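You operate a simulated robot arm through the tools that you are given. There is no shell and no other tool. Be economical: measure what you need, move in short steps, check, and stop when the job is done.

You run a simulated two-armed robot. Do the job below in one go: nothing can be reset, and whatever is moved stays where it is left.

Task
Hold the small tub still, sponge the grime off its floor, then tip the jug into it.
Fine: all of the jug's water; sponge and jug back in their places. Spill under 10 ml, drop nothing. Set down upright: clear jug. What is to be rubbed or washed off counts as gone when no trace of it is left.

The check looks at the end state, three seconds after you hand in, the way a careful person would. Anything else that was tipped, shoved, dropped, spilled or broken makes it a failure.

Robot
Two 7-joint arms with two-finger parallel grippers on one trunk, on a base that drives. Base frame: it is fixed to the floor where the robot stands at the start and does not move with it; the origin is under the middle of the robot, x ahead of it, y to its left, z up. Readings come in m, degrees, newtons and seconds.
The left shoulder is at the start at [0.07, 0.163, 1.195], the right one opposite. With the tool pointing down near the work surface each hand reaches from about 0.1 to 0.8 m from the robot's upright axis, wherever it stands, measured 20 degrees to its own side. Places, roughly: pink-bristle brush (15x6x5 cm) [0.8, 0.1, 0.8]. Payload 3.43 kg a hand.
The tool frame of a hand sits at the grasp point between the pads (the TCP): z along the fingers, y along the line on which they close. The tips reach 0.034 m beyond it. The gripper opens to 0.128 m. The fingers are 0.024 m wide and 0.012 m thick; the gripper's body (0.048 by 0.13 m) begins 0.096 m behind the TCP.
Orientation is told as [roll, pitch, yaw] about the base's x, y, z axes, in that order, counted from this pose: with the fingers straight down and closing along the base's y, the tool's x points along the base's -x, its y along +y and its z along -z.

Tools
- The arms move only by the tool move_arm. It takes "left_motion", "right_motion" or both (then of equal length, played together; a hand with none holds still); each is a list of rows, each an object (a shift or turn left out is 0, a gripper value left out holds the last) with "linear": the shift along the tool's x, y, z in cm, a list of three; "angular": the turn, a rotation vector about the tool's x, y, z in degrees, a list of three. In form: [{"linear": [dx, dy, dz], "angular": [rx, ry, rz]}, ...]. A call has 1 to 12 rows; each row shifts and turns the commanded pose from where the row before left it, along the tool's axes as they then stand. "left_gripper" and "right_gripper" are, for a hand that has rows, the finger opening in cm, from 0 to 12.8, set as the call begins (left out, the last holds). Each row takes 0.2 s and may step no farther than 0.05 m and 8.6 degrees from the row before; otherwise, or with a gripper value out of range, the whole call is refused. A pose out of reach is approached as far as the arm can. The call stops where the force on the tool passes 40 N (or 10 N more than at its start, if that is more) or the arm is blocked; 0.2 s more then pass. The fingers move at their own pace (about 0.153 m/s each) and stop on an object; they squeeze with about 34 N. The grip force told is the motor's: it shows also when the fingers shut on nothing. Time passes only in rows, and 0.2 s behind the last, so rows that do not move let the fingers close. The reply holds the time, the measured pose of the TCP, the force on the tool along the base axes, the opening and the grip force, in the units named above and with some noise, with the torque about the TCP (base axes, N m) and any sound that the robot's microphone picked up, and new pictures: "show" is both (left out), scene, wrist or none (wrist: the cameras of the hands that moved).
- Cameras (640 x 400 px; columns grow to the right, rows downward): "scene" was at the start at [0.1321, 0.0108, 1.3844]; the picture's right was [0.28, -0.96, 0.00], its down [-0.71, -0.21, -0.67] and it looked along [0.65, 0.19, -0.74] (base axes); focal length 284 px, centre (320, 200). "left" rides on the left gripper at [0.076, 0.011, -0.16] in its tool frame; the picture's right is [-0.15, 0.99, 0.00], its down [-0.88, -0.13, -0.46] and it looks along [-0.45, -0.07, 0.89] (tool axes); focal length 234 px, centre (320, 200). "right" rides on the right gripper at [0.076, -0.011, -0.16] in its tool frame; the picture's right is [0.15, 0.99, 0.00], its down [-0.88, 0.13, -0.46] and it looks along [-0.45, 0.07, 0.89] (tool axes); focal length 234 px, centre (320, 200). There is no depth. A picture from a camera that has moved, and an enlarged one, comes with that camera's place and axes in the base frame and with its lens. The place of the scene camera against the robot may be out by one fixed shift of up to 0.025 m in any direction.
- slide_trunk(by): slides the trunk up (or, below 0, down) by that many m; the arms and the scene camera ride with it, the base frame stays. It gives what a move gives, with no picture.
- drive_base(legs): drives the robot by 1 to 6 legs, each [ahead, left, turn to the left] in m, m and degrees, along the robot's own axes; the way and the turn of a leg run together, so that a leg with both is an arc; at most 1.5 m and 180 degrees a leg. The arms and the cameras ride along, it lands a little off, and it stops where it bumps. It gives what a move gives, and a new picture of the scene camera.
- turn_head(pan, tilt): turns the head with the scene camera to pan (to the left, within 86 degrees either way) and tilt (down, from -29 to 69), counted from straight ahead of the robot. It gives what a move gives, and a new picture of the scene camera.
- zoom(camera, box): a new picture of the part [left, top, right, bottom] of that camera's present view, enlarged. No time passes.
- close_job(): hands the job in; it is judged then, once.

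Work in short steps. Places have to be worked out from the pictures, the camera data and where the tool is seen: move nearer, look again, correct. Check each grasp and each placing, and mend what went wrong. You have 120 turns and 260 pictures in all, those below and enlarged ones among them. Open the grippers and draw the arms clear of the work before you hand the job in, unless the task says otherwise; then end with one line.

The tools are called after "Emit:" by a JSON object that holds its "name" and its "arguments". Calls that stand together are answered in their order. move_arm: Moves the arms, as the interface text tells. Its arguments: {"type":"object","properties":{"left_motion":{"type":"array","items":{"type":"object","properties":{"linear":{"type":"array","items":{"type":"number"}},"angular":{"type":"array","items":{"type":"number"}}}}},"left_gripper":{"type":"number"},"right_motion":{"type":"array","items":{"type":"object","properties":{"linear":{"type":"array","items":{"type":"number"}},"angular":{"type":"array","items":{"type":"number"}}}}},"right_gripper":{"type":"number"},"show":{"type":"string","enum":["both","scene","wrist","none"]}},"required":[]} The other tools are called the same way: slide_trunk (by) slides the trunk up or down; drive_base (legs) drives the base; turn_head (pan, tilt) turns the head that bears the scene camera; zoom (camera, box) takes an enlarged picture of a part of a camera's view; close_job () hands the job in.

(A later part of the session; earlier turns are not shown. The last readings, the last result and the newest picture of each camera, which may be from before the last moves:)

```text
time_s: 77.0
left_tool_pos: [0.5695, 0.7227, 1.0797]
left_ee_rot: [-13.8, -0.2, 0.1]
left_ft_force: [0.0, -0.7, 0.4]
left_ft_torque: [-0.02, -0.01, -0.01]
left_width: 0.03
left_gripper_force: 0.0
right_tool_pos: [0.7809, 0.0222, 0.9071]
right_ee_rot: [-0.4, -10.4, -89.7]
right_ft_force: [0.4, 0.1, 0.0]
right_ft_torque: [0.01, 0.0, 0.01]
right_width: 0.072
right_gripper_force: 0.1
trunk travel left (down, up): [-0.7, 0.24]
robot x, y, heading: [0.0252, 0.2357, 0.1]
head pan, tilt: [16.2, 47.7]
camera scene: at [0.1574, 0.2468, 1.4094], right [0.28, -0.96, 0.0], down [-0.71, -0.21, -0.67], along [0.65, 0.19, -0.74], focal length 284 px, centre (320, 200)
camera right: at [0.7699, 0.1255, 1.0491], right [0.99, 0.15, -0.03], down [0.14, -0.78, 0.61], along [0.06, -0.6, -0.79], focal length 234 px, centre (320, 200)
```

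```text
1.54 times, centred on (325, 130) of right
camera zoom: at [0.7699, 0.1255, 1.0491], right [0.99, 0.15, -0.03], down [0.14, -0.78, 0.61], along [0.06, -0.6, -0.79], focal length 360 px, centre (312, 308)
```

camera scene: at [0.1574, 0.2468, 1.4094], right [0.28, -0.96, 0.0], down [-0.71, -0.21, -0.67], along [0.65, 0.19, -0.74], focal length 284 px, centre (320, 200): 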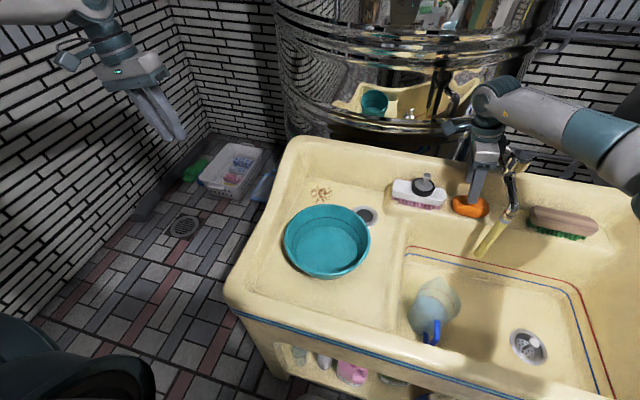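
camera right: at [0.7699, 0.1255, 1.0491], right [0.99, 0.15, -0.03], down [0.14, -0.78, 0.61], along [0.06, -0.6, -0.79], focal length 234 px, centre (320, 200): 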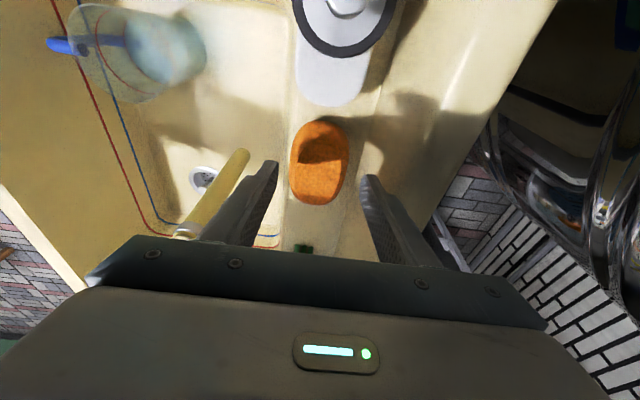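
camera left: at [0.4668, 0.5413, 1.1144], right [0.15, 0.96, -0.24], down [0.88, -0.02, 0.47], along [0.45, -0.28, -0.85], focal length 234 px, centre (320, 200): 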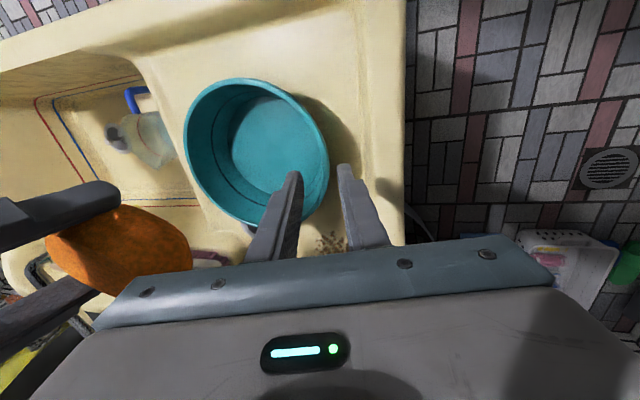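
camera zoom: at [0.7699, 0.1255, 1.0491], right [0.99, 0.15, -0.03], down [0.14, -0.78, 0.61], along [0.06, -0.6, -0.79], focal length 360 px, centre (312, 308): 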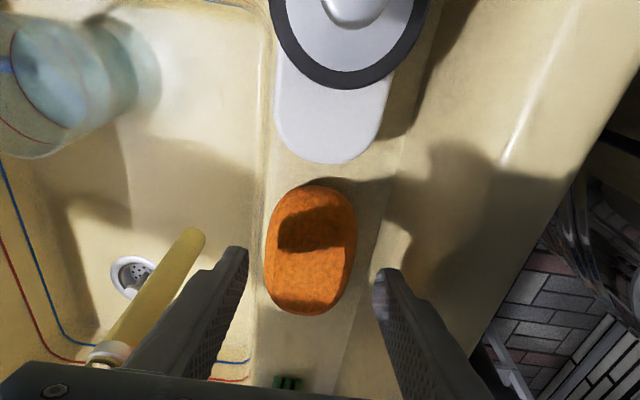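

The sponge is back in place. Comparing brush-end positions before (y≈0.058) and now (y≈0.067), the white brush was nudged about 9 mm left when the sponge was lifted, so I'll look at it from above and push it gently back.

Emit:
{"name": "move_arm", "arguments": {"right_motion": [{"linear": [1.9, 0, -0.4]}, {"linear": [1.9, 0, -0.4]}, {"linear": [-0.7, 0, -3.9]}, {"linear": [-0.7, 0, -3.9]}, {"linear": [-0.7, 0, -3.9]}, {"linear": [3.9, 0, -0.7]}, {"linear": [3.9, 0, -0.7]}, {"linear": [3.9, 0, -0.7]}, {"linear": [3.9, 0, -0.7]}, {"linear": [3.9, 0, -0.7]}, {}], "right_gripper": 0}}

```text
time_s: 79.5
left_tool_pos: [0.5698, 0.7229, 1.0807]
left_ee_rot: [-13.8, -0.1, 0.1]
left_ft_force: [-0.8, 0.4, 0.4]
left_ft_torque: [0.04, -0.02, -0.01]
left_width: 0.0297
left_gripper_force: 0.1
right_tool_pos: [0.7787, 0.2593, 1.0246]
right_ee_rot: [-0.5, -10.4, -89.7]
right_ft_force: [0.0, 0.3, 0.5]
right_ft_torque: [0.02, 0.02, 0.0]
right_width: 0.0
right_gripper_force: 32.8
trunk travel left (down, up): [-0.7, 0.24]
robot x, y, heading: [0.0273, 0.2351, -0.1]
head pan, tilt: [16.2, 47.7]
camera scene: at [0.1574, 0.2452, 1.4094], right [0.28, -0.96, 0.0], down [-0.71, -0.21, -0.67], along [0.65, 0.19, -0.74], focal length 284 px, centre (320, 200)
camera right: at [0.7687, 0.3619, 1.1668], right [0.99, 0.15, -0.03], down [0.14, -0.78, 0.61], along [0.06, -0.6, -0.79], focal length 234 px, centre (320, 200)
```

scene: 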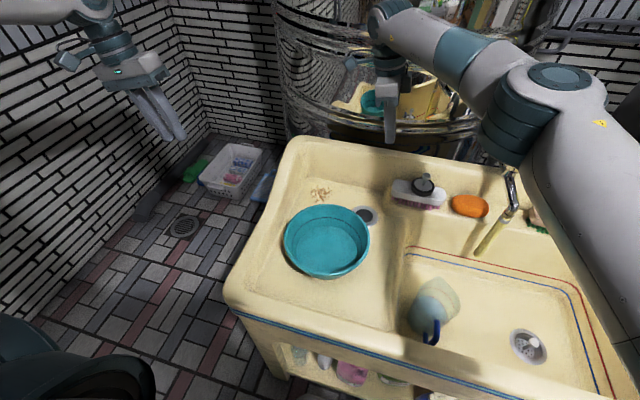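
right: 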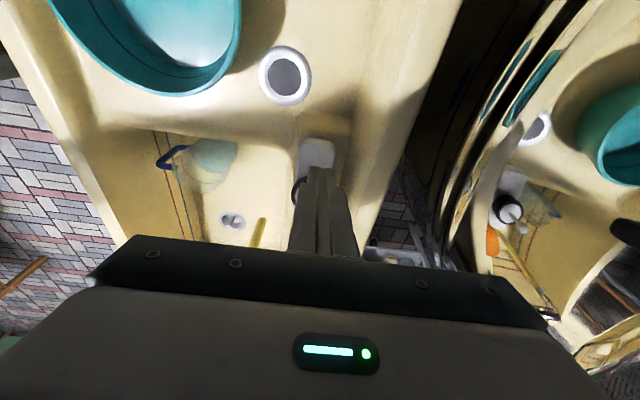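

The brush's left end is at about (0.774, 0.223). I lower the closed fingers just beyond it, at its body height.

Emit:
{"name": "move_arm", "arguments": {"right_motion": [{"linear": [0.59, -0.05, 3.2]}, {"linear": [0.59, -0.05, 3.2]}, {"linear": [0.59, -0.05, 3.2]}, {"linear": [0.59, -0.05, 3.2]}, {"linear": [0.59, -0.05, 3.2]}, {}], "show": "wrist"}}

Emit:
{"name": "zoom", "arguments": {"camera": "scene", "box": [360, 130, 520, 250]}}

Emit:
{"name": "zoom", "arguments": {"camera": "right", "box": [250, 60, 400, 260]}}

```text
time_s: 80.8
left_tool_pos: [0.5693, 0.7248, 1.0802]
left_ee_rot: [-13.9, -0.1, 0.1]
left_ft_force: [0.2, -0.4, 0.4]
left_ft_torque: [0.04, 0.02, 0.01]
left_width: 0.03
left_gripper_force: 0.1
right_tool_pos: [0.7749, 0.2589, 0.8638]
right_ee_rot: [-0.3, -10.5, -89.7]
right_ft_force: [-0.7, -0.5, -0.1]
right_ft_torque: [-0.04, -0.02, -0.01]
right_width: 0.0
right_gripper_force: 32.9
trunk travel left (down, up): [-0.7, 0.24]
robot x, y, heading: [0.0234, 0.2359, -0.1]
head pan, tilt: [16.2, 47.7]
camera right: at [0.764, 0.3624, 1.0043], right [0.99, 0.15, -0.03], down [0.14, -0.78, 0.61], along [0.06, -0.6, -0.79], focal length 234 px, centre (320, 200)
```

right: 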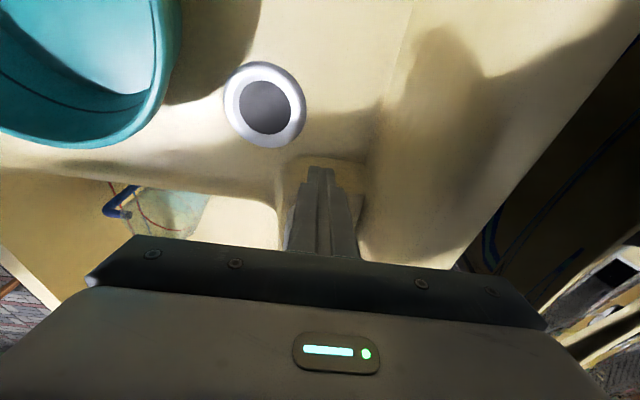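

```text
3.33 times, centred on (440, 190) of scene
camera zoom: at [0.1568, 0.2468, 1.4095], right [0.28, -0.96, 0.0], down [-0.71, -0.21, -0.67], along [0.65, 0.19, -0.74], focal length 945 px, centre (-80, 233)
```

zoom: 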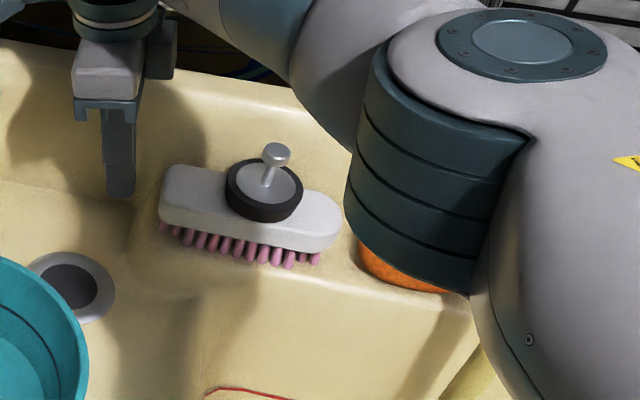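

```text
2.00 times, centred on (325, 160) of right
camera zoom: at [0.764, 0.3624, 1.0043], right [0.99, 0.15, -0.03], down [0.14, -0.78, 0.61], along [0.06, -0.6, -0.79], focal length 468 px, centre (310, 280)
```

zoom: 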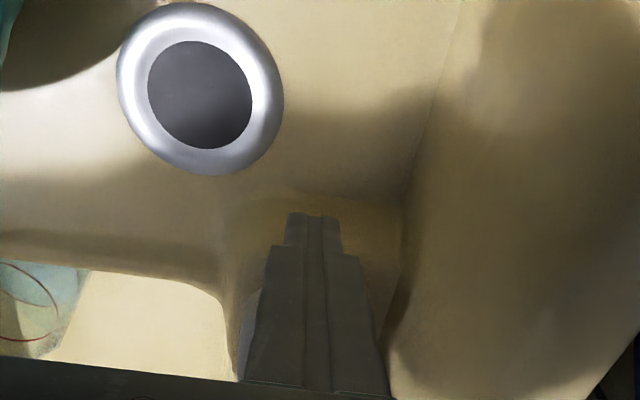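

The brush's original ends were y≈0.060–0.213; now about 0.068–0.223. I push slowly to the right with the finger face and check.

Emit:
{"name": "move_arm", "arguments": {"right_motion": [{"linear": [-0.6, 0, 0.11]}, {"linear": [-0.6, 0, 0.11]}, {"linear": [-0.5, 0, 0.09]}, {"linear": [-0.5, 0, 0.09]}, {}], "show": "none"}}

Emit:
{"name": "zoom", "arguments": {"camera": "scene", "box": [360, 130, 520, 250]}}

```text
time_s: 82.0
left_tool_pos: [0.5689, 0.7234, 1.0799]
left_ee_rot: [-13.9, -0.1, 0.2]
left_ft_force: [-0.7, -0.5, 0.6]
left_ft_torque: [0.03, 0.01, -0.02]
left_width: 0.0301
left_gripper_force: 0.1
right_tool_pos: [0.7766, 0.2371, 0.8629]
right_ee_rot: [-0.4, -10.5, -89.7]
right_ft_force: [0.3, 0.3, -0.3]
right_ft_torque: [-0.01, 0.03, 0.0]
right_width: 0.0001
right_gripper_force: 33.1
trunk travel left (down, up): [-0.7, 0.24]
robot x, y, heading: [0.0239, 0.2374, -0.0]
head pan, tilt: [16.2, 47.7]
```

```text
3.33 times, centred on (440, 190) of scene
camera zoom: at [0.1571, 0.2472, 1.4094], right [0.28, -0.96, 0.0], down [-0.71, -0.21, -0.67], along [0.65, 0.19, -0.74], focal length 945 px, centre (-80, 233)
```

zoom: 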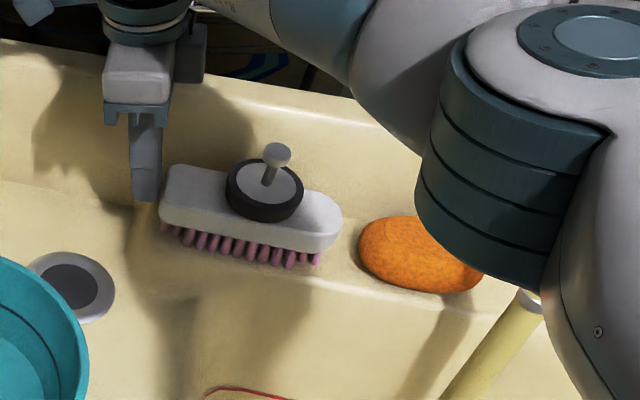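

Just touching. The brush–sponge gap is about 7 mm larger than at the start, so I push 7 mm.

Emit:
{"name": "move_arm", "arguments": {"right_motion": [{"linear": [-0.35, 0, 0.06]}, {"linear": [-0.35, 0, 0.06]}, {}], "show": "none"}}

Emit:
{"name": "zoom", "arguments": {"camera": "scene", "box": [360, 130, 520, 250]}}

```text
time_s: 82.8
left_tool_pos: [0.5704, 0.724, 1.0798]
left_ee_rot: [-14.0, -0.1, 0.0]
left_ft_force: [0.3, 0.1, 0.1]
left_ft_torque: [0.02, -0.01, 0.01]
left_width: 0.0298
left_gripper_force: 0.1
right_tool_pos: [0.7756, 0.2306, 0.8626]
right_ee_rot: [-0.4, -10.5, -89.8]
right_ft_force: [-0.4, 1.3, -0.4]
right_ft_torque: [0.0, 0.0, 0.03]
right_width: 0.0
right_gripper_force: 33.4
trunk travel left (down, up): [-0.7, 0.24]
robot x, y, heading: [0.0301, 0.2398, 0.2]
head pan, tilt: [16.2, 47.7]
```

```text
3.33 times, centred on (440, 190) of scene
camera zoom: at [0.1572, 0.247, 1.4094], right [0.28, -0.96, 0.0], down [-0.71, -0.21, -0.67], along [0.65, 0.19, -0.74], focal length 945 px, centre (-80, 233)
```

zoom: 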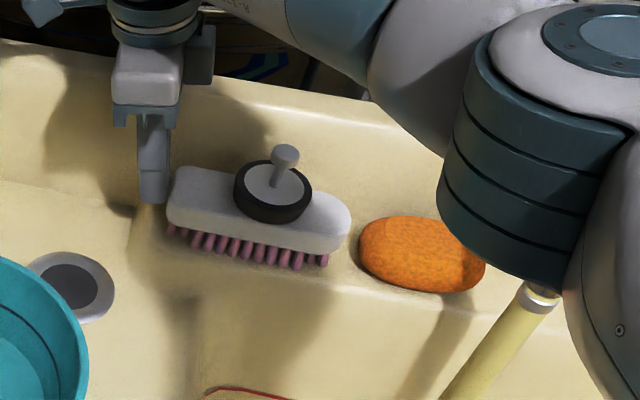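

The brush is back against its old gap. I withdraw the hand left and up, then bring it back over the basin toward the jug.

Emit:
{"name": "move_arm", "arguments": {"right_motion": [{"linear": [1.5, 0, -0.3]}, {"linear": [-0.7, 0, -3.9]}, {"linear": [-0.7, 0, -3.9]}, {"linear": [-0.7, 0, -3.9]}, {"linear": [-0.7, 0, -3.9]}, {"linear": [0, -4, 0]}, {"linear": [0, -4, 0]}, {"linear": [0, -4, 0]}, {"linear": [0, -4, 0]}, {}], "show": "none"}}

Emit:
{"name": "drive_base", "arguments": {"legs": [[-0.02, 0, 0], [0, -0.2, 0]]}}

```text
time_s: 85.0
left_tool_pos: [0.5698, 0.7239, 1.0797]
left_ee_rot: [-14.0, -0.1, 0.1]
left_ft_force: [0.1, -0.5, 0.1]
left_ft_torque: [0.01, 0.02, 0.02]
left_width: 0.03
left_gripper_force: 0.0
right_tool_pos: [0.6161, 0.2458, 1.0242]
right_ee_rot: [-0.5, -10.6, -89.6]
right_ft_force: [-0.3, 0.8, 0.3]
right_ft_torque: [0.0, 0.03, 0.02]
right_width: 0.0
right_gripper_force: 32.3
trunk travel left (down, up): [-0.7, 0.24]
robot x, y, heading: [0.021, 0.236, -0.1]
head pan, tilt: [16.2, 47.7]
```

```text
time_s: 87.0
left_tool_pos: [0.5495, 0.5289, 1.0795]
left_ee_rot: [-13.9, -0.1, 0.1]
left_ft_force: [-0.4, 0.5, 0.7]
left_ft_torque: [-0.03, -0.02, 0.0]
left_width: 0.0301
left_gripper_force: 0.1
right_tool_pos: [0.5956, 0.0504, 1.025]
right_ee_rot: [-0.4, -10.5, -89.7]
right_ft_force: [-0.4, -0.4, 0.4]
right_ft_torque: [0.01, -0.02, 0.03]
right_width: 0.0001
right_gripper_force: 32.8
trunk travel left (down, up): [-0.7, 0.24]
robot x, y, heading: [0.005, 0.0372, 0.3]
head pan, tilt: [16.2, 47.7]
camera scene: at [0.1375, 0.0511, 1.4093], right [0.28, -0.96, 0.0], down [-0.71, -0.21, -0.67], along [0.65, 0.19, -0.74], focal length 284 px, centre (320, 200)
```

scene: 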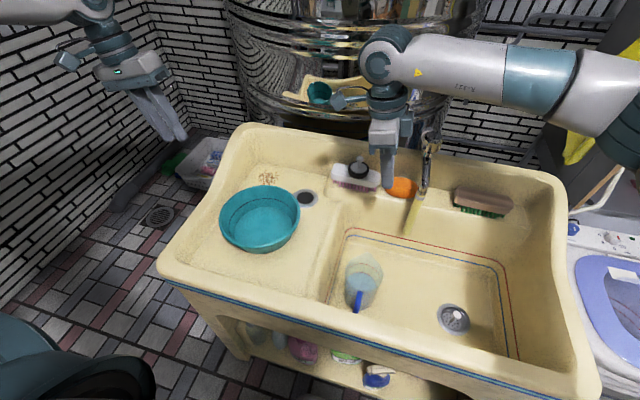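

I straighten the right hand, turn it back toward yaw 0, and place its camera to view the jug.

Emit:
{"name": "move_arm", "arguments": {"right_motion": [{"angular": [0, 5.2, 0]}, {"angular": [0, 5.3, 0]}, {"linear": [0, -4, 0]}, {"linear": [0, -4, 0]}, {"angular": [0, 0, -8.2]}, {"angular": [0, 0, -8.2]}, {"angular": [0, 0, -8.2]}, {"angular": [0, 0, -8.2]}, {"angular": [0, 0, -8.2]}, {"angular": [0, 0, -8.2]}, {"angular": [0, 0, -8.2]}, {"angular": [0, 0, -8.2]}], "right_gripper": 12.8, "show": "none"}}

Emit:
{"name": "move_arm", "arguments": {"right_motion": [{"angular": [0, 0, -8.2]}, {"angular": [0, 0, -8.2]}, {"angular": [0, 0, -8.2]}, {"linear": [4, 0, 0]}, {"linear": [4, 0, 0]}, {}], "show": "wrist"}}

Emit:
{"name": "zoom", "arguments": {"camera": "scene", "box": [320, 230, 420, 330]}}

```text
time_s: 89.6
left_tool_pos: [0.5497, 0.5286, 1.0798]
left_ee_rot: [-13.9, 0.0, 0.1]
left_ft_force: [0.3, 0.6, 0.0]
left_ft_torque: [-0.01, 0.01, 0.0]
left_width: 0.0298
left_gripper_force: 0.1
right_tool_pos: [0.5161, 0.0499, 1.0258]
right_ee_rot: [-0.1, 0.4, -23.9]
right_ft_force: [-1.1, 1.2, 0.4]
right_ft_torque: [-0.02, 0.0, 0.03]
right_width: 0.1281
right_gripper_force: 0.0
trunk travel left (down, up): [-0.7, 0.24]
robot x, y, heading: [0.0092, 0.039, 0.3]
head pan, tilt: [16.2, 47.7]
```

```text
time_s: 91.0
left_tool_pos: [0.55, 0.529, 1.0804]
left_ee_rot: [-13.9, -0.1, 0.1]
left_ft_force: [-1.0, -0.4, -0.4]
left_ft_torque: [0.0, -0.04, -0.03]
left_width: 0.0301
left_gripper_force: 0.0
right_tool_pos: [0.4362, 0.0483, 1.0255]
right_ee_rot: [0.1, 0.4, 0.5]
right_ft_force: [0.4, -0.8, 0.2]
right_ft_torque: [0.0, 0.01, 0.01]
right_width: 0.128
right_gripper_force: 0.0
trunk travel left (down, up): [-0.7, 0.24]
robot x, y, heading: [0.0063, 0.0449, 0.1]
head pan, tilt: [16.2, 47.7]
camera right: at [0.3619, 0.0357, 1.1834], right [-0.15, 0.99, 0.0], down [0.88, 0.14, 0.45], along [0.44, 0.07, -0.89], focal length 234 px, centre (320, 200)
```

right: 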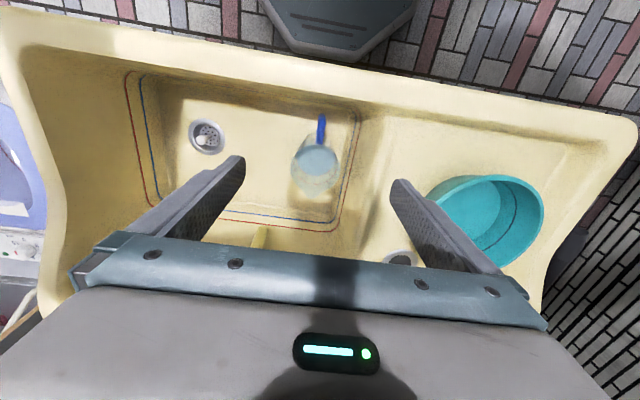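

```text
4.00 times, centred on (370, 280) of scene
camera zoom: at [0.1378, 0.0501, 1.4093], right [0.28, -0.96, 0.0], down [-0.71, -0.21, -0.67], along [0.65, 0.19, -0.74], focal length 1134 px, centre (120, -120)
```

zoom: 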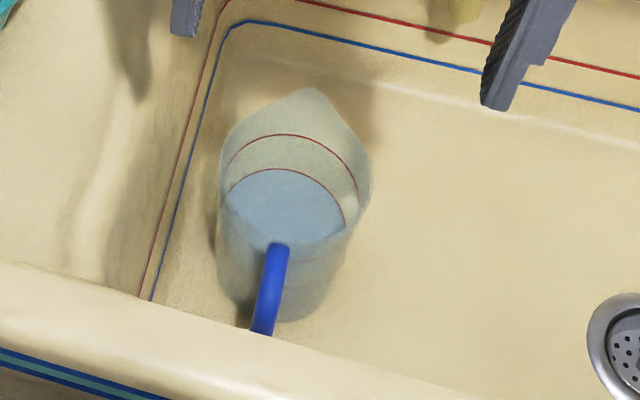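

The jug is about 10 cm wide at the top and 9 cm lower down, so a grasp around the body is possible. I zoom with the wrist camera to locate it.

Emit:
{"name": "zoom", "arguments": {"camera": "right", "box": [250, 90, 390, 220]}}

Emit:
{"name": "zoom", "arguments": {"camera": "left", "box": [0, 40, 260, 240]}}

```text
3.08 times, centred on (320, 155) of right
camera zoom: at [0.3619, 0.0357, 1.1834], right [-0.15, 0.99, 0.0], down [0.88, 0.14, 0.45], along [0.44, 0.07, -0.89], focal length 720 px, centre (320, 338)
```

zoom: 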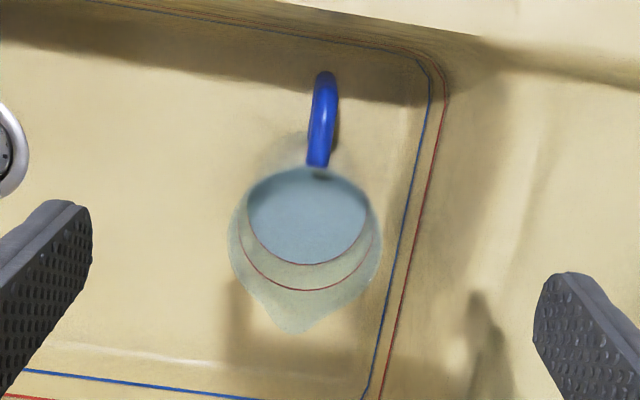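

```text
2.00 times, centred on (130, 140) of left
camera zoom: at [0.4739, 0.578, 1.2317], right [0.14, 0.96, -0.24], down [0.88, -0.01, 0.47], along [0.45, -0.28, -0.85], focal length 468 px, centre (700, 320)
```

zoom: 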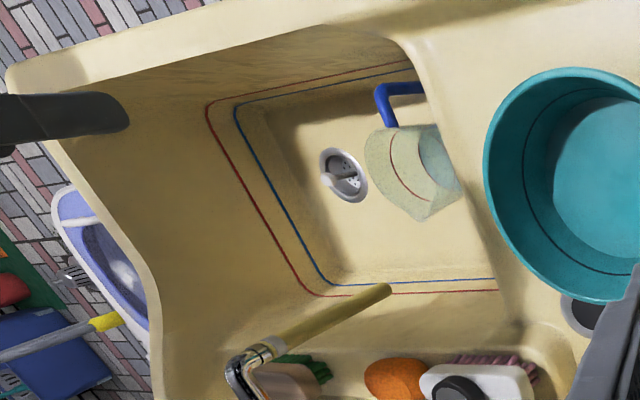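

Triangulation puts the jug's rim centre at (0.517, 0.05, 0.725), radius 0.055, spout tip at x = 0.583, handle at x≈0.42, and the basin floor at z≈0.583. I'll grip the body across y from above; the left hand moves away from the tub meanwhile.

Emit:
{"name": "move_arm", "arguments": {"right_motion": [{"linear": [-4.05, 0.1, 0]}, {"linear": [-4.05, 0.1, 0]}, {"linear": [0, 0, 4.4]}, {"linear": [0, 0, 4.4]}, {"linear": [0, 0, 4.4]}, {"linear": [0, 0, 4.4]}, {"linear": [0, 0, 4]}, {}], "right_gripper": 12.4, "left_motion": [{"linear": [0, 4, 0]}, {"linear": [0, 4, 0]}, {"linear": [0, 4, 0]}, {}, {}, {}, {}, {}]}}

Emit:
{"name": "zoom", "arguments": {"camera": "right", "box": [210, 60, 430, 260]}}

```text
time_s: 92.8
left_tool_pos: [0.5497, 0.6444, 1.0501]
left_ee_rot: [-13.9, 0.0, 0.1]
left_ft_force: [0.1, -0.3, 0.6]
left_ft_torque: [-0.01, -0.01, -0.01]
left_width: 0.03
left_gripper_force: 0.0
right_tool_pos: [0.5147, 0.0506, 0.8079]
right_ee_rot: [0.0, 0.4, 0.5]
right_ft_force: [0.4, -0.1, 0.4]
right_ft_torque: [0.04, 0.02, -0.03]
right_width: 0.1243
right_gripper_force: 0.1
trunk travel left (down, up): [-0.7, 0.24]
robot x, y, heading: [0.0038, 0.036, 0.3]
head pan, tilt: [16.2, 47.7]
camera scene: at [0.1369, 0.0504, 1.4094], right [0.28, -0.96, 0.0], down [-0.71, -0.21, -0.67], along [0.65, 0.19, -0.74], focal length 284 px, centre (320, 200)
camera right: at [0.44, 0.0383, 0.9659], right [-0.16, 0.99, 0.0], down [0.88, 0.14, 0.45], along [0.44, 0.07, -0.89], focal length 234 px, centre (320, 200)
camera left: at [0.474, 0.6953, 1.2034], right [0.14, 0.96, -0.24], down [0.88, -0.01, 0.48], along [0.45, -0.28, -0.85], focal length 234 px, centre (320, 200)
```

scene: 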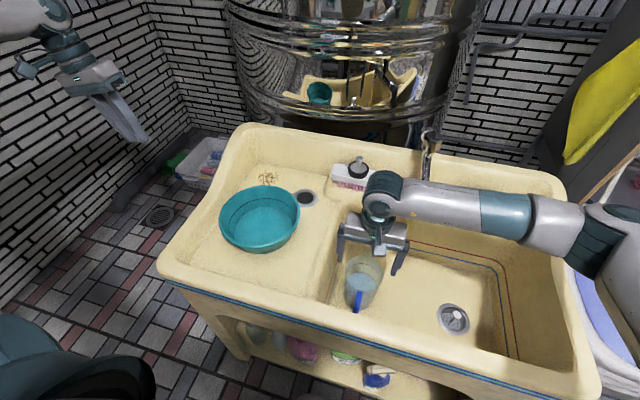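
right: 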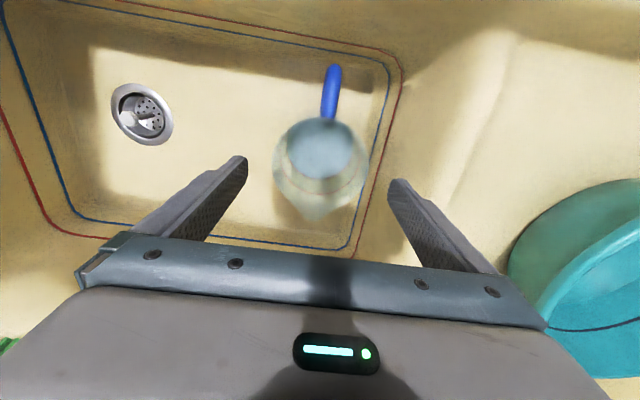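
left: 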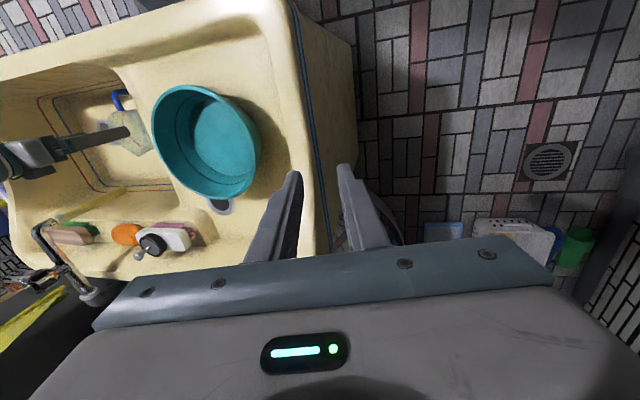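

```text
2.00 times, centred on (320, 160) of right
camera zoom: at [0.44, 0.0383, 0.9659], right [-0.16, 0.99, 0.0], down [0.88, 0.14, 0.45], along [0.44, 0.07, -0.89], focal length 468 px, centre (320, 280)
```

zoom: 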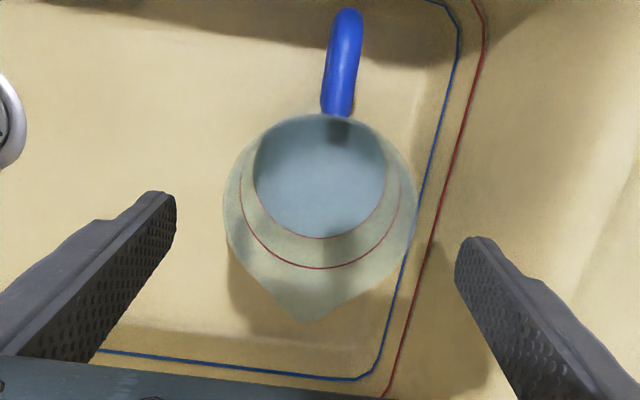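

Centred on the jug. I descend to TCP z≈0.668 so the pads span the body, with the palm still above the rim.

Emit:
{"name": "move_arm", "arguments": {"right_motion": [{"linear": [-0.1, 0, 3.5]}, {"linear": [-0.1, 0, 3.5]}, {"linear": [0, 0, 3.5]}, {"linear": [0, 0, 3.4]}, {}], "show": "wrist"}}

Emit:
{"name": "zoom", "arguments": {"camera": "scene", "box": [310, 190, 430, 320]}}

```text
time_s: 94.0
left_tool_pos: [0.5506, 0.6452, 1.0519]
left_ee_rot: [-13.9, -0.1, 0.1]
left_ft_force: [1.2, 0.0, 1.0]
left_ft_torque: [-0.03, -0.02, -0.02]
left_width: 0.0302
left_gripper_force: 0.1
right_tool_pos: [0.5156, 0.0487, 0.6684]
right_ee_rot: [0.0, 0.4, 0.6]
right_ft_force: [0.7, -0.5, 0.3]
right_ft_torque: [0.01, -0.02, 0.0]
right_width: 0.1242
right_gripper_force: 0.0
trunk travel left (down, up): [-0.7, 0.24]
robot x, y, heading: [0.0054, 0.0408, -0.1]
head pan, tilt: [16.2, 47.7]
camera right: at [0.4402, 0.0364, 0.8258], right [-0.15, 0.99, 0.0], down [0.88, 0.14, 0.45], along [0.44, 0.07, -0.89], focal length 234 px, centre (320, 200)
```

right: 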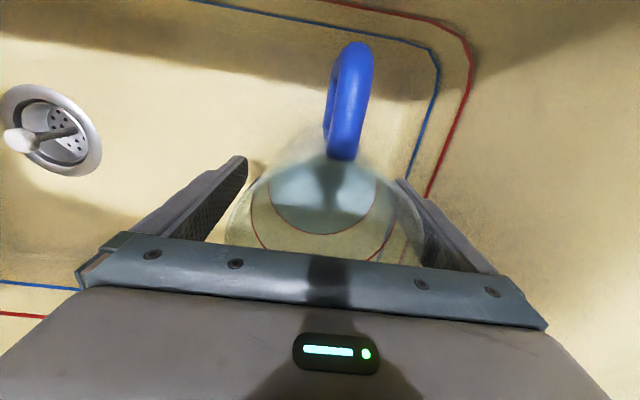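

```text
3.08 times, centred on (370, 255) of scene
camera zoom: at [0.1369, 0.0501, 1.4095], right [0.28, -0.96, 0.0], down [-0.71, -0.21, -0.67], along [0.65, 0.19, -0.74], focal length 872 px, centre (166, 31)
```

zoom: 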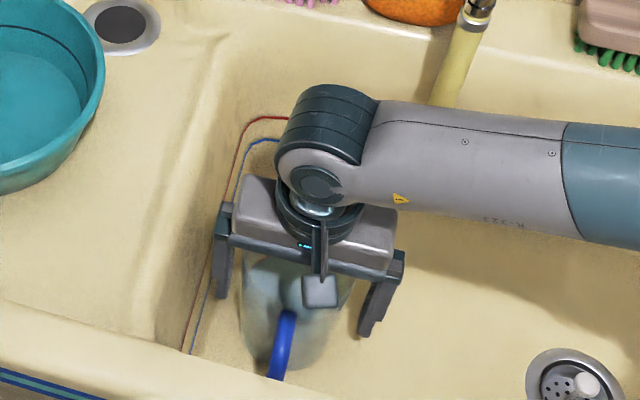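

The jug sits between the fingers. I close the gripper.

Emit:
{"name": "move_arm", "arguments": {"right_motion": [{}, {}, {}, {}], "right_gripper": 7, "show": "wrist"}}

```text
time_s: 95.0
left_tool_pos: [0.5497, 0.6461, 1.0512]
left_ee_rot: [-13.9, -0.2, 0.2]
left_ft_force: [0.0, 0.6, 0.5]
left_ft_torque: [-0.02, 0.02, -0.02]
left_width: 0.0298
left_gripper_force: 0.0
right_tool_pos: [0.5148, 0.0485, 0.6676]
right_ee_rot: [0.0, 0.4, 0.5]
right_ft_force: [0.2, 2.6, 0.3]
right_ft_torque: [-0.07, 0.01, 0.02]
right_width: 0.1011
right_gripper_force: 33.3
trunk travel left (down, up): [-0.7, 0.24]
robot x, y, heading: [0.0036, 0.0378, 0.1]
head pan, tilt: [16.2, 47.7]
camera right: at [0.4402, 0.0368, 0.8263], right [-0.15, 0.99, 0.0], down [0.88, 0.14, 0.45], along [0.44, 0.07, -0.89], focal length 234 px, centre (320, 200)
```

right: 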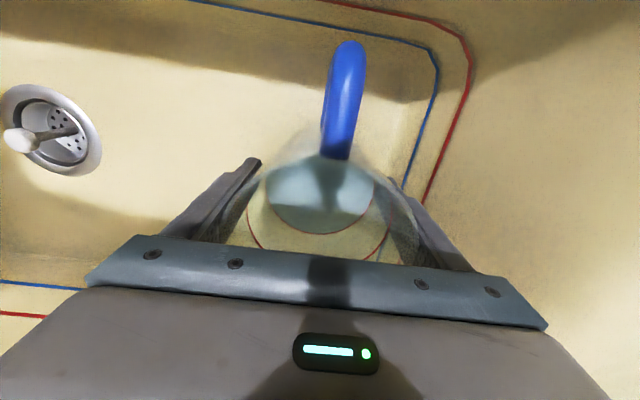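

Gripped firmly (width 0.101). I lift slowly.

Emit:
{"name": "move_arm", "arguments": {"right_motion": [{"linear": [0, 0, -1]}, {"linear": [0, 0, -2]}, {"linear": [0, 0, -3]}, {"linear": [0, 0, -4]}, {"linear": [0, 0, -4]}, {"linear": [0, 0, -4]}, {}]}}

```text
time_s: 96.6
left_tool_pos: [0.5512, 0.6455, 1.0505]
left_ee_rot: [-13.9, -0.2, 0.1]
left_ft_force: [0.6, 0.5, 0.6]
left_ft_torque: [-0.01, 0.01, -0.01]
left_width: 0.0303
left_gripper_force: 0.1
right_tool_pos: [0.5182, 0.0509, 0.8469]
right_ee_rot: [0.0, 0.6, 0.5]
right_ft_force: [0.4, 0.0, -5.1]
right_ft_torque: [0.01, 0.02, 0.01]
right_width: 0.1011
right_gripper_force: 33.8
trunk travel left (down, up): [-0.7, 0.24]
robot x, y, heading: [0.0051, 0.0391, -0.0]
head pan, tilt: [16.2, 47.7]
camera scene: at [0.1381, 0.0502, 1.4093], right [0.28, -0.96, 0.0], down [-0.71, -0.21, -0.67], along [0.65, 0.19, -0.74], focal length 284 px, centre (320, 200)
camera right: at [0.442, 0.0379, 1.0059], right [-0.15, 0.99, 0.0], down [0.88, 0.14, 0.45], along [0.44, 0.07, -0.89], focal length 234 px, centre (320, 200)
```

scene: 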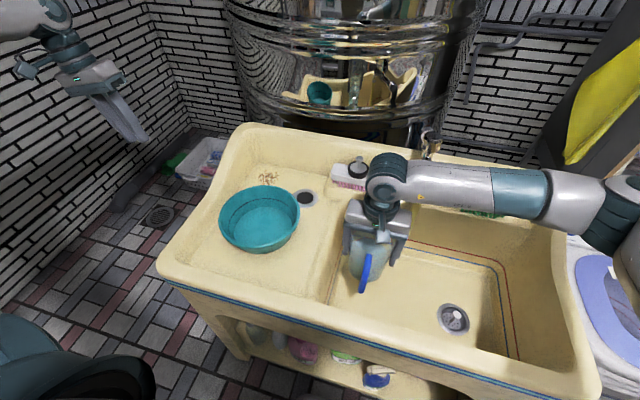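
right: 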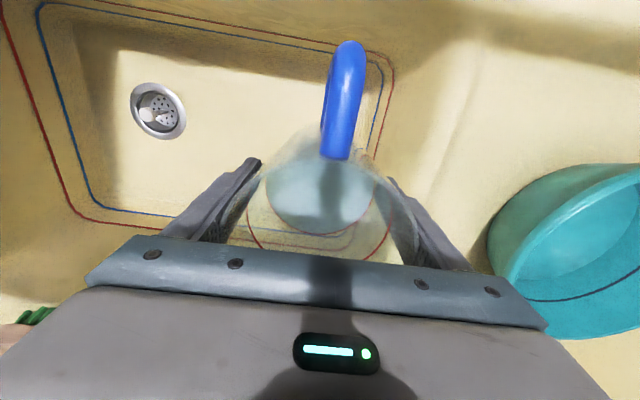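

It hangs steady at about 0.5 kg. I raise it to z≈1.02 and start turning it so the spout faces -y.

Emit:
{"name": "move_arm", "arguments": {"right_motion": [{"linear": [0, 0, -3.5]}, {"linear": [0, 0, -3.5]}, {"linear": [0, 0, -3.5]}, {"linear": [0, 0, -3.5]}, {"linear": [0, 0, -3.5]}, {"angular": [0, 0, 5]}, {"angular": [0, 0, 7]}, {"angular": [0, 0, 7.5]}, {"angular": [0, 0, 7.5]}, {"angular": [0, 0, 7.5]}, {"angular": [0, 0, 7.5]}, {"angular": [0, 0, 7.5]}], "show": "none"}}

Emit:
{"name": "move_arm", "arguments": {"right_motion": [{"angular": [0, 0, 7.5]}, {"angular": [0, 0, 7.5]}, {"angular": [0, 0, 7.5]}, {"angular": [0, 0, 7.5]}, {"angular": [0, 0, 7.5]}, {"angular": [0, 0, 3.5]}, {}]}}

```text
time_s: 99.2
left_tool_pos: [0.5509, 0.6442, 1.0503]
left_ee_rot: [-13.9, -0.2, 0.1]
left_ft_force: [-0.2, -0.2, -0.2]
left_ft_torque: [0.02, 0.01, 0.0]
left_width: 0.0301
left_gripper_force: 0.0
right_tool_pos: [0.5192, 0.0516, 1.025]
right_ee_rot: [-0.4, 0.4, -49.1]
right_ft_force: [-0.4, -0.6, -5.4]
right_ft_torque: [0.04, 0.03, -0.02]
right_width: 0.1011
right_gripper_force: 34.7
trunk travel left (down, up): [-0.7, 0.24]
robot x, y, heading: [0.0065, 0.0407, 0.1]
head pan, tilt: [16.2, 47.7]
```

```text
time_s: 100.8
left_tool_pos: [0.5506, 0.6462, 1.0511]
left_ee_rot: [-13.9, -0.1, 0.1]
left_ft_force: [0.0, -0.4, -0.2]
left_ft_torque: [0.01, 0.02, 0.02]
left_width: 0.0298
left_gripper_force: 0.1
right_tool_pos: [0.519, 0.0515, 1.0244]
right_ee_rot: [-0.5, -0.1, -90.2]
right_ft_force: [1.1, -0.1, -5.4]
right_ft_torque: [0.02, 0.0, 0.0]
right_width: 0.101
right_gripper_force: 33.8
trunk travel left (down, up): [-0.7, 0.24]
robot x, y, heading: [0.0043, 0.036, -0.0]
head pan, tilt: [16.2, 47.7]
camera scene: at [0.1377, 0.0502, 1.4094], right [0.28, -0.96, 0.0], down [-0.71, -0.21, -0.67], along [0.65, 0.19, -0.74], focal length 284 px, centre (320, 200)
camera right: at [0.5088, 0.1264, 1.1829], right [0.99, 0.14, -0.01], down [0.13, -0.88, 0.45], along [0.06, -0.45, -0.89], focal length 234 px, centre (320, 200)
```

scene: 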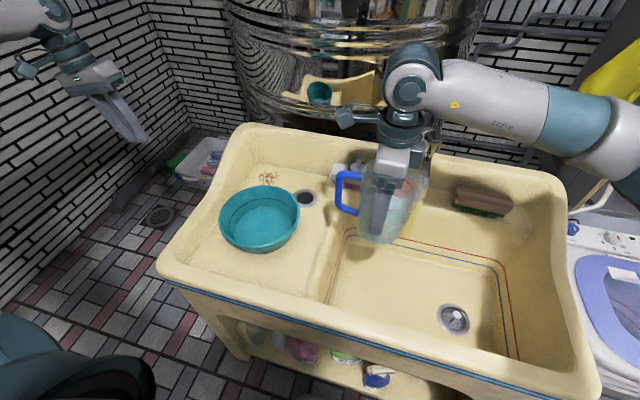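
right: 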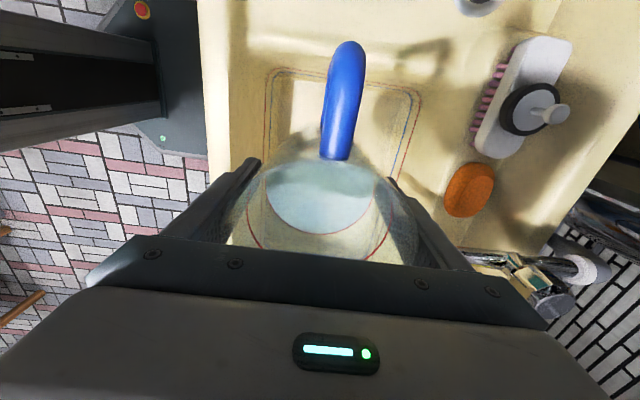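

The jug is turned and steady. I carry it over the tub at height, spout facing right, and move the left hand further away.

Emit:
{"name": "move_arm", "arguments": {"right_motion": [{"linear": [1.5, 0.1, 0]}, {"linear": [3, 0.2, 0]}, {"linear": [4, 0.3, 0]}, {"linear": [4, 0.3, 0]}, {"linear": [4, 0.3, 0]}, {"linear": [4, 0.3, 0]}, {"linear": [4, 0.3, 0]}, {"linear": [4, 0.3, 0]}, {"linear": [4, 0.3, 0]}, {"linear": [3, 0.2, 0]}, {"linear": [2, 0.2, 0]}, {}], "left_motion": [{"linear": [0, 4, 0]}, {"linear": [0, 4, 0]}, {"linear": [0, 0, -4]}, {}, {}, {}, {}, {}, {}, {}, {}, {}]}}

```text
time_s: 103.4
left_tool_pos: [0.5503, 0.73, 1.071]
left_ee_rot: [-14.0, -0.1, 0.0]
left_ft_force: [-0.3, 0.4, 0.4]
left_ft_torque: [-0.01, 0.02, 0.0]
left_width: 0.03
left_gripper_force: 0.1
right_tool_pos: [0.5433, 0.327, 1.0233]
right_ee_rot: [-0.5, 0.0, -90.0]
right_ft_force: [0.3, 0.1, -5.2]
right_ft_torque: [0.01, 0.0, 0.04]
right_width: 0.1011
right_gripper_force: 34.4
right hand out of reach, approached as far as the arm can: row 8, 9, 10, 11
trunk travel left (down, up): [-0.7, 0.24]
robot x, y, heading: [0.0041, 0.0403, -0.2]
head pan, tilt: [16.2, 47.7]
camera scene: at [0.1377, 0.0501, 1.4094], right [0.28, -0.96, 0.0], down [-0.71, -0.21, -0.67], along [0.65, 0.19, -0.74], focal length 284 px, centre (320, 200)
camera right: at [0.5322, 0.4024, 1.1813], right [0.99, 0.15, -0.01], down [0.13, -0.88, 0.45], along [0.06, -0.45, -0.89], focal length 234 px, centre (320, 200)
camera left: at [0.4752, 0.7801, 1.2239], right [0.14, 0.96, -0.24], down [0.88, -0.01, 0.47], along [0.45, -0.28, -0.85], focal length 234 px, centre (320, 200)
```

scene: 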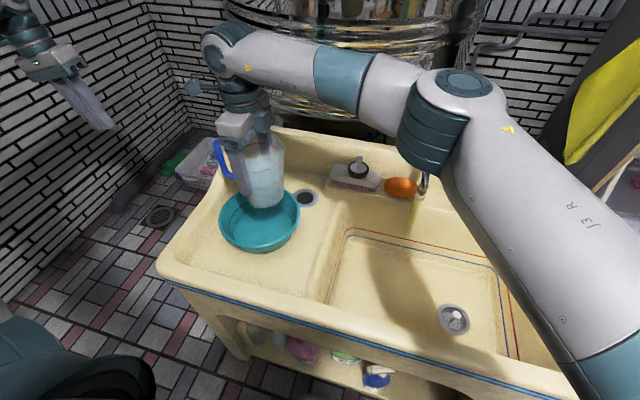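
right: 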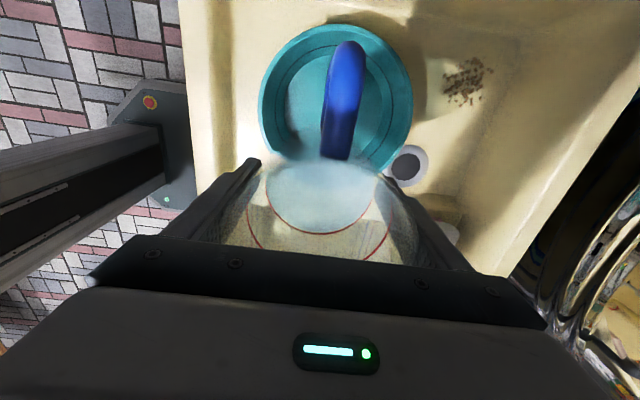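
left: 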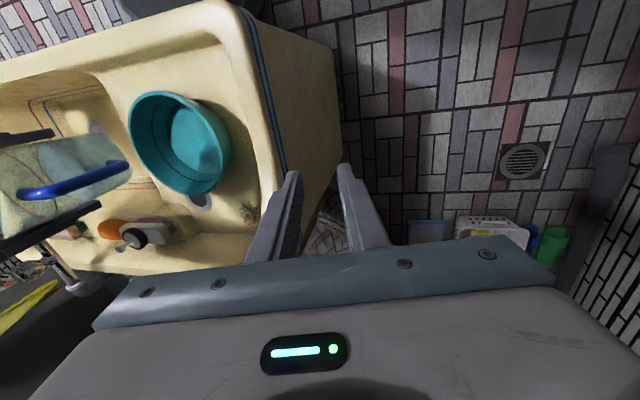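

Reach limit at y≈0.33. I bring the hand back toward the right and then shift the robot 20 cm left.

Emit:
{"name": "move_arm", "arguments": {"right_motion": [{"linear": [-2, 0, 0]}, {"linear": [-4, 0, 0]}, {"linear": [-4, 0, 0]}, {"linear": [-4, 0, 0]}, {"linear": [-2, 0, 0]}, {}], "show": "none"}}

Emit:
{"name": "drive_base", "arguments": {"legs": [[0, 0.2, 0]]}}

```text
time_s: 104.8
left_tool_pos: [0.5499, 0.732, 1.0711]
left_ee_rot: [-13.9, -0.2, 0.1]
left_ft_force: [-0.4, -0.3, 0.0]
left_ft_torque: [-0.01, 0.01, 0.01]
left_width: 0.0301
left_gripper_force: 0.1
right_tool_pos: [0.5429, 0.1693, 1.022]
right_ee_rot: [-0.4, 0.0, -90.0]
right_ft_force: [0.4, 0.8, -5.8]
right_ft_torque: [0.02, 0.02, 0.01]
right_width: 0.101
right_gripper_force: 34.4
trunk travel left (down, up): [-0.7, 0.24]
robot x, y, heading: [0.0032, 0.0402, 0.2]
head pan, tilt: [16.2, 47.7]
```

```text
time_s: 106.4
left_tool_pos: [0.5485, 0.9273, 1.0718]
left_ee_rot: [-13.9, -0.1, 0.2]
left_ft_force: [-0.5, 0.0, -0.5]
left_ft_torque: [-0.01, 0.01, 0.02]
left_width: 0.0302
left_gripper_force: 0.1
right_tool_pos: [0.5419, 0.3667, 1.0232]
right_ee_rot: [-0.4, 0.1, -89.9]
right_ft_force: [0.4, -0.8, -5.9]
right_ft_torque: [0.02, 0.0, 0.03]
right_width: 0.1009
right_gripper_force: 34.1
trunk travel left (down, up): [-0.7, 0.24]
robot x, y, heading: [0.0072, 0.2364, 0.1]
head pan, tilt: [16.2, 47.7]
camera scene: at [0.1369, 0.2467, 1.4094], right [0.28, -0.96, 0.0], down [-0.71, -0.21, -0.67], along [0.65, 0.19, -0.74], focal length 284 px, centre (320, 200)
```

scene: 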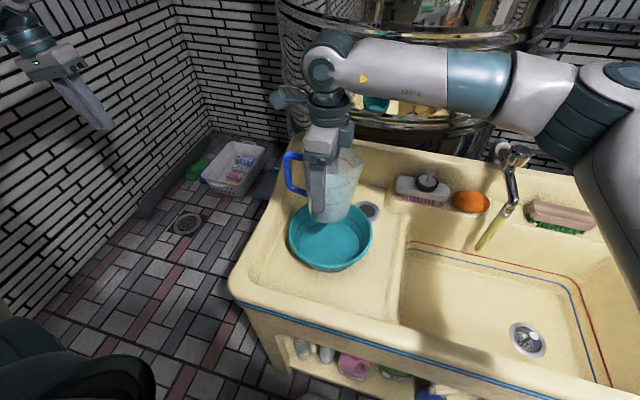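

Commands now ride correctly. With the tub centre at about (0.552, 0.355), I first tilt the jug 45° in place (no spill expected below about 60°), watching the arm's reach.

Emit:
{"name": "move_arm", "arguments": {"right_motion": [{"linear": [0, 0.5, 0], "angular": [0, 3, 0]}, {"linear": [0, 0.5, 0], "angular": [0, 5, 0]}, {"angular": [0, 5, 0]}, {"angular": [0, 5, 0]}, {"angular": [0, 5, 0]}, {"angular": [0, 5, 0]}, {"angular": [0, 5, 0]}, {"angular": [0, 5, 0]}, {"angular": [0, 5, 0]}, {"angular": [0, 2, 0]}, {}]}}

```text
time_s: 108.8
left_tool_pos: [0.5485, 0.9296, 1.0715]
left_ee_rot: [-13.9, -0.1, 0.3]
left_ft_force: [-0.5, -0.5, -1.0]
left_ft_torque: [-0.04, 0.0, -0.02]
left_width: 0.03
left_gripper_force: 0.0
right_tool_pos: [0.5508, 0.368, 1.0248]
right_ee_rot: [-0.5, 45.0, -90.3]
right_ft_force: [0.4, 0.2, -5.0]
right_ft_torque: [-0.2, 0.03, -0.01]
right_width: 0.1011
right_gripper_force: 33.8
trunk travel left (down, up): [-0.7, 0.24]
robot x, y, heading: [0.0043, 0.2364, 0.2]
head pan, tilt: [16.2, 47.7]
camera scene: at [0.1369, 0.2478, 1.4093], right [0.28, -0.96, 0.0], down [-0.71, -0.21, -0.67], along [0.64, 0.19, -0.74], focal length 284 px, centre (320, 200)
camera right: at [0.5418, 0.3073, 1.1879], right [0.99, 0.11, 0.1], down [0.13, -0.94, -0.3], along [0.06, 0.31, -0.95], focal length 234 px, centre (320, 200)
```

scene: 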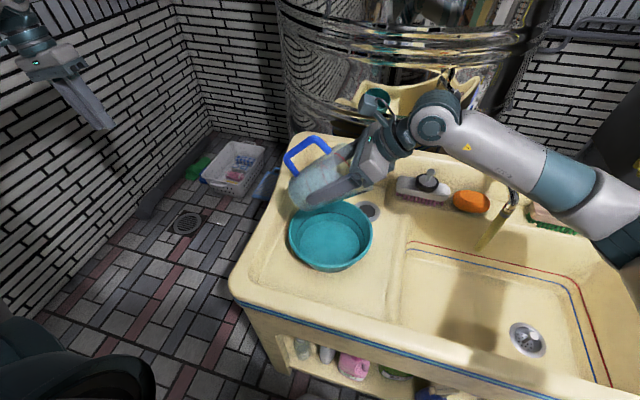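
right: 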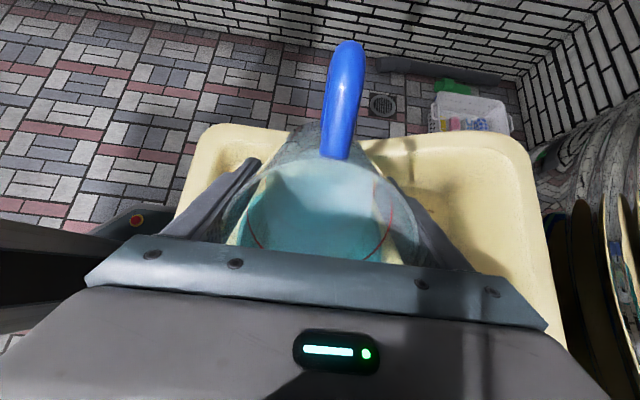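

Tilting works well. I now translate so the spout hangs over the tub's centre.

Emit:
{"name": "move_arm", "arguments": {"right_motion": [{"linear": [0.15, 0, 1]}, {"linear": [0.25, 0, 2]}, {"linear": [0.3, 0, 2.2]}, {"linear": [0.3, 0, 2.2]}, {"linear": [0.2, 0, 1.5]}, {"linear": [0.1, 0, 0.8]}, {}]}}

Emit:
{"name": "zoom", "arguments": {"camera": "scene", "box": [250, 80, 450, 290]}}

```text
time_s: 110.4
left_tool_pos: [0.5483, 0.929, 1.0719]
left_ee_rot: [-13.8, -0.1, 0.2]
left_ft_force: [0.5, 0.7, 0.4]
left_ft_torque: [-0.04, 0.0, 0.0]
left_width: 0.0298
left_gripper_force: 0.2
right_tool_pos: [0.5511, 0.4455, 0.963]
right_ee_rot: [-0.5, 45.0, -90.3]
right_ft_force: [-0.3, 0.4, -5.2]
right_ft_torque: [-0.15, 0.01, 0.02]
right_width: 0.1009
right_gripper_force: 34.4
trunk travel left (down, up): [-0.7, 0.24]
robot x, y, heading: [0.0042, 0.2371, 0.3]
head pan, tilt: [16.2, 47.7]
camera scene: at [0.1369, 0.2476, 1.4093], right [0.28, -0.96, 0.0], down [-0.71, -0.21, -0.67], along [0.64, 0.19, -0.74], focal length 284 px, centre (320, 200)
camera right: at [0.5408, 0.3856, 1.1286], right [0.99, 0.11, 0.1], down [0.13, -0.94, -0.3], along [0.06, 0.31, -0.95], focal length 234 px, centre (320, 200)
```

scene: 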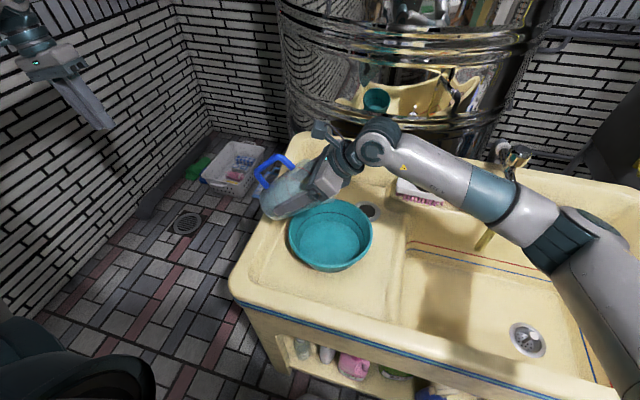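
right: 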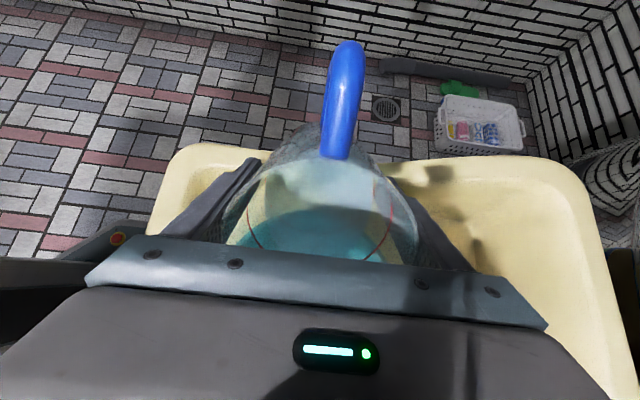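

```text
1.90 times, centred on (350, 185) of scene
camera zoom: at [0.1369, 0.2476, 1.4093], right [0.28, -0.96, 0.0], down [-0.71, -0.21, -0.67], along [0.64, 0.19, -0.74], focal length 540 px, centre (263, 229)
```

zoom: 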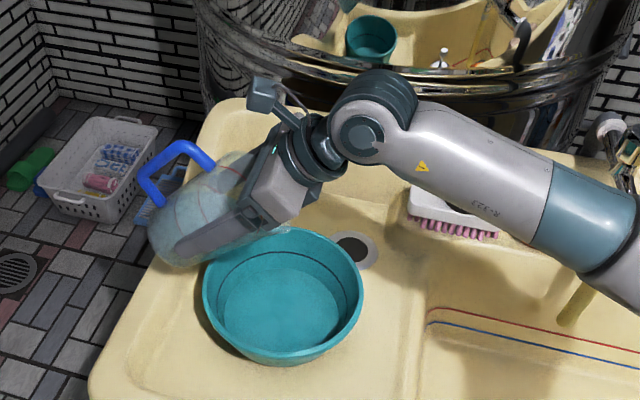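

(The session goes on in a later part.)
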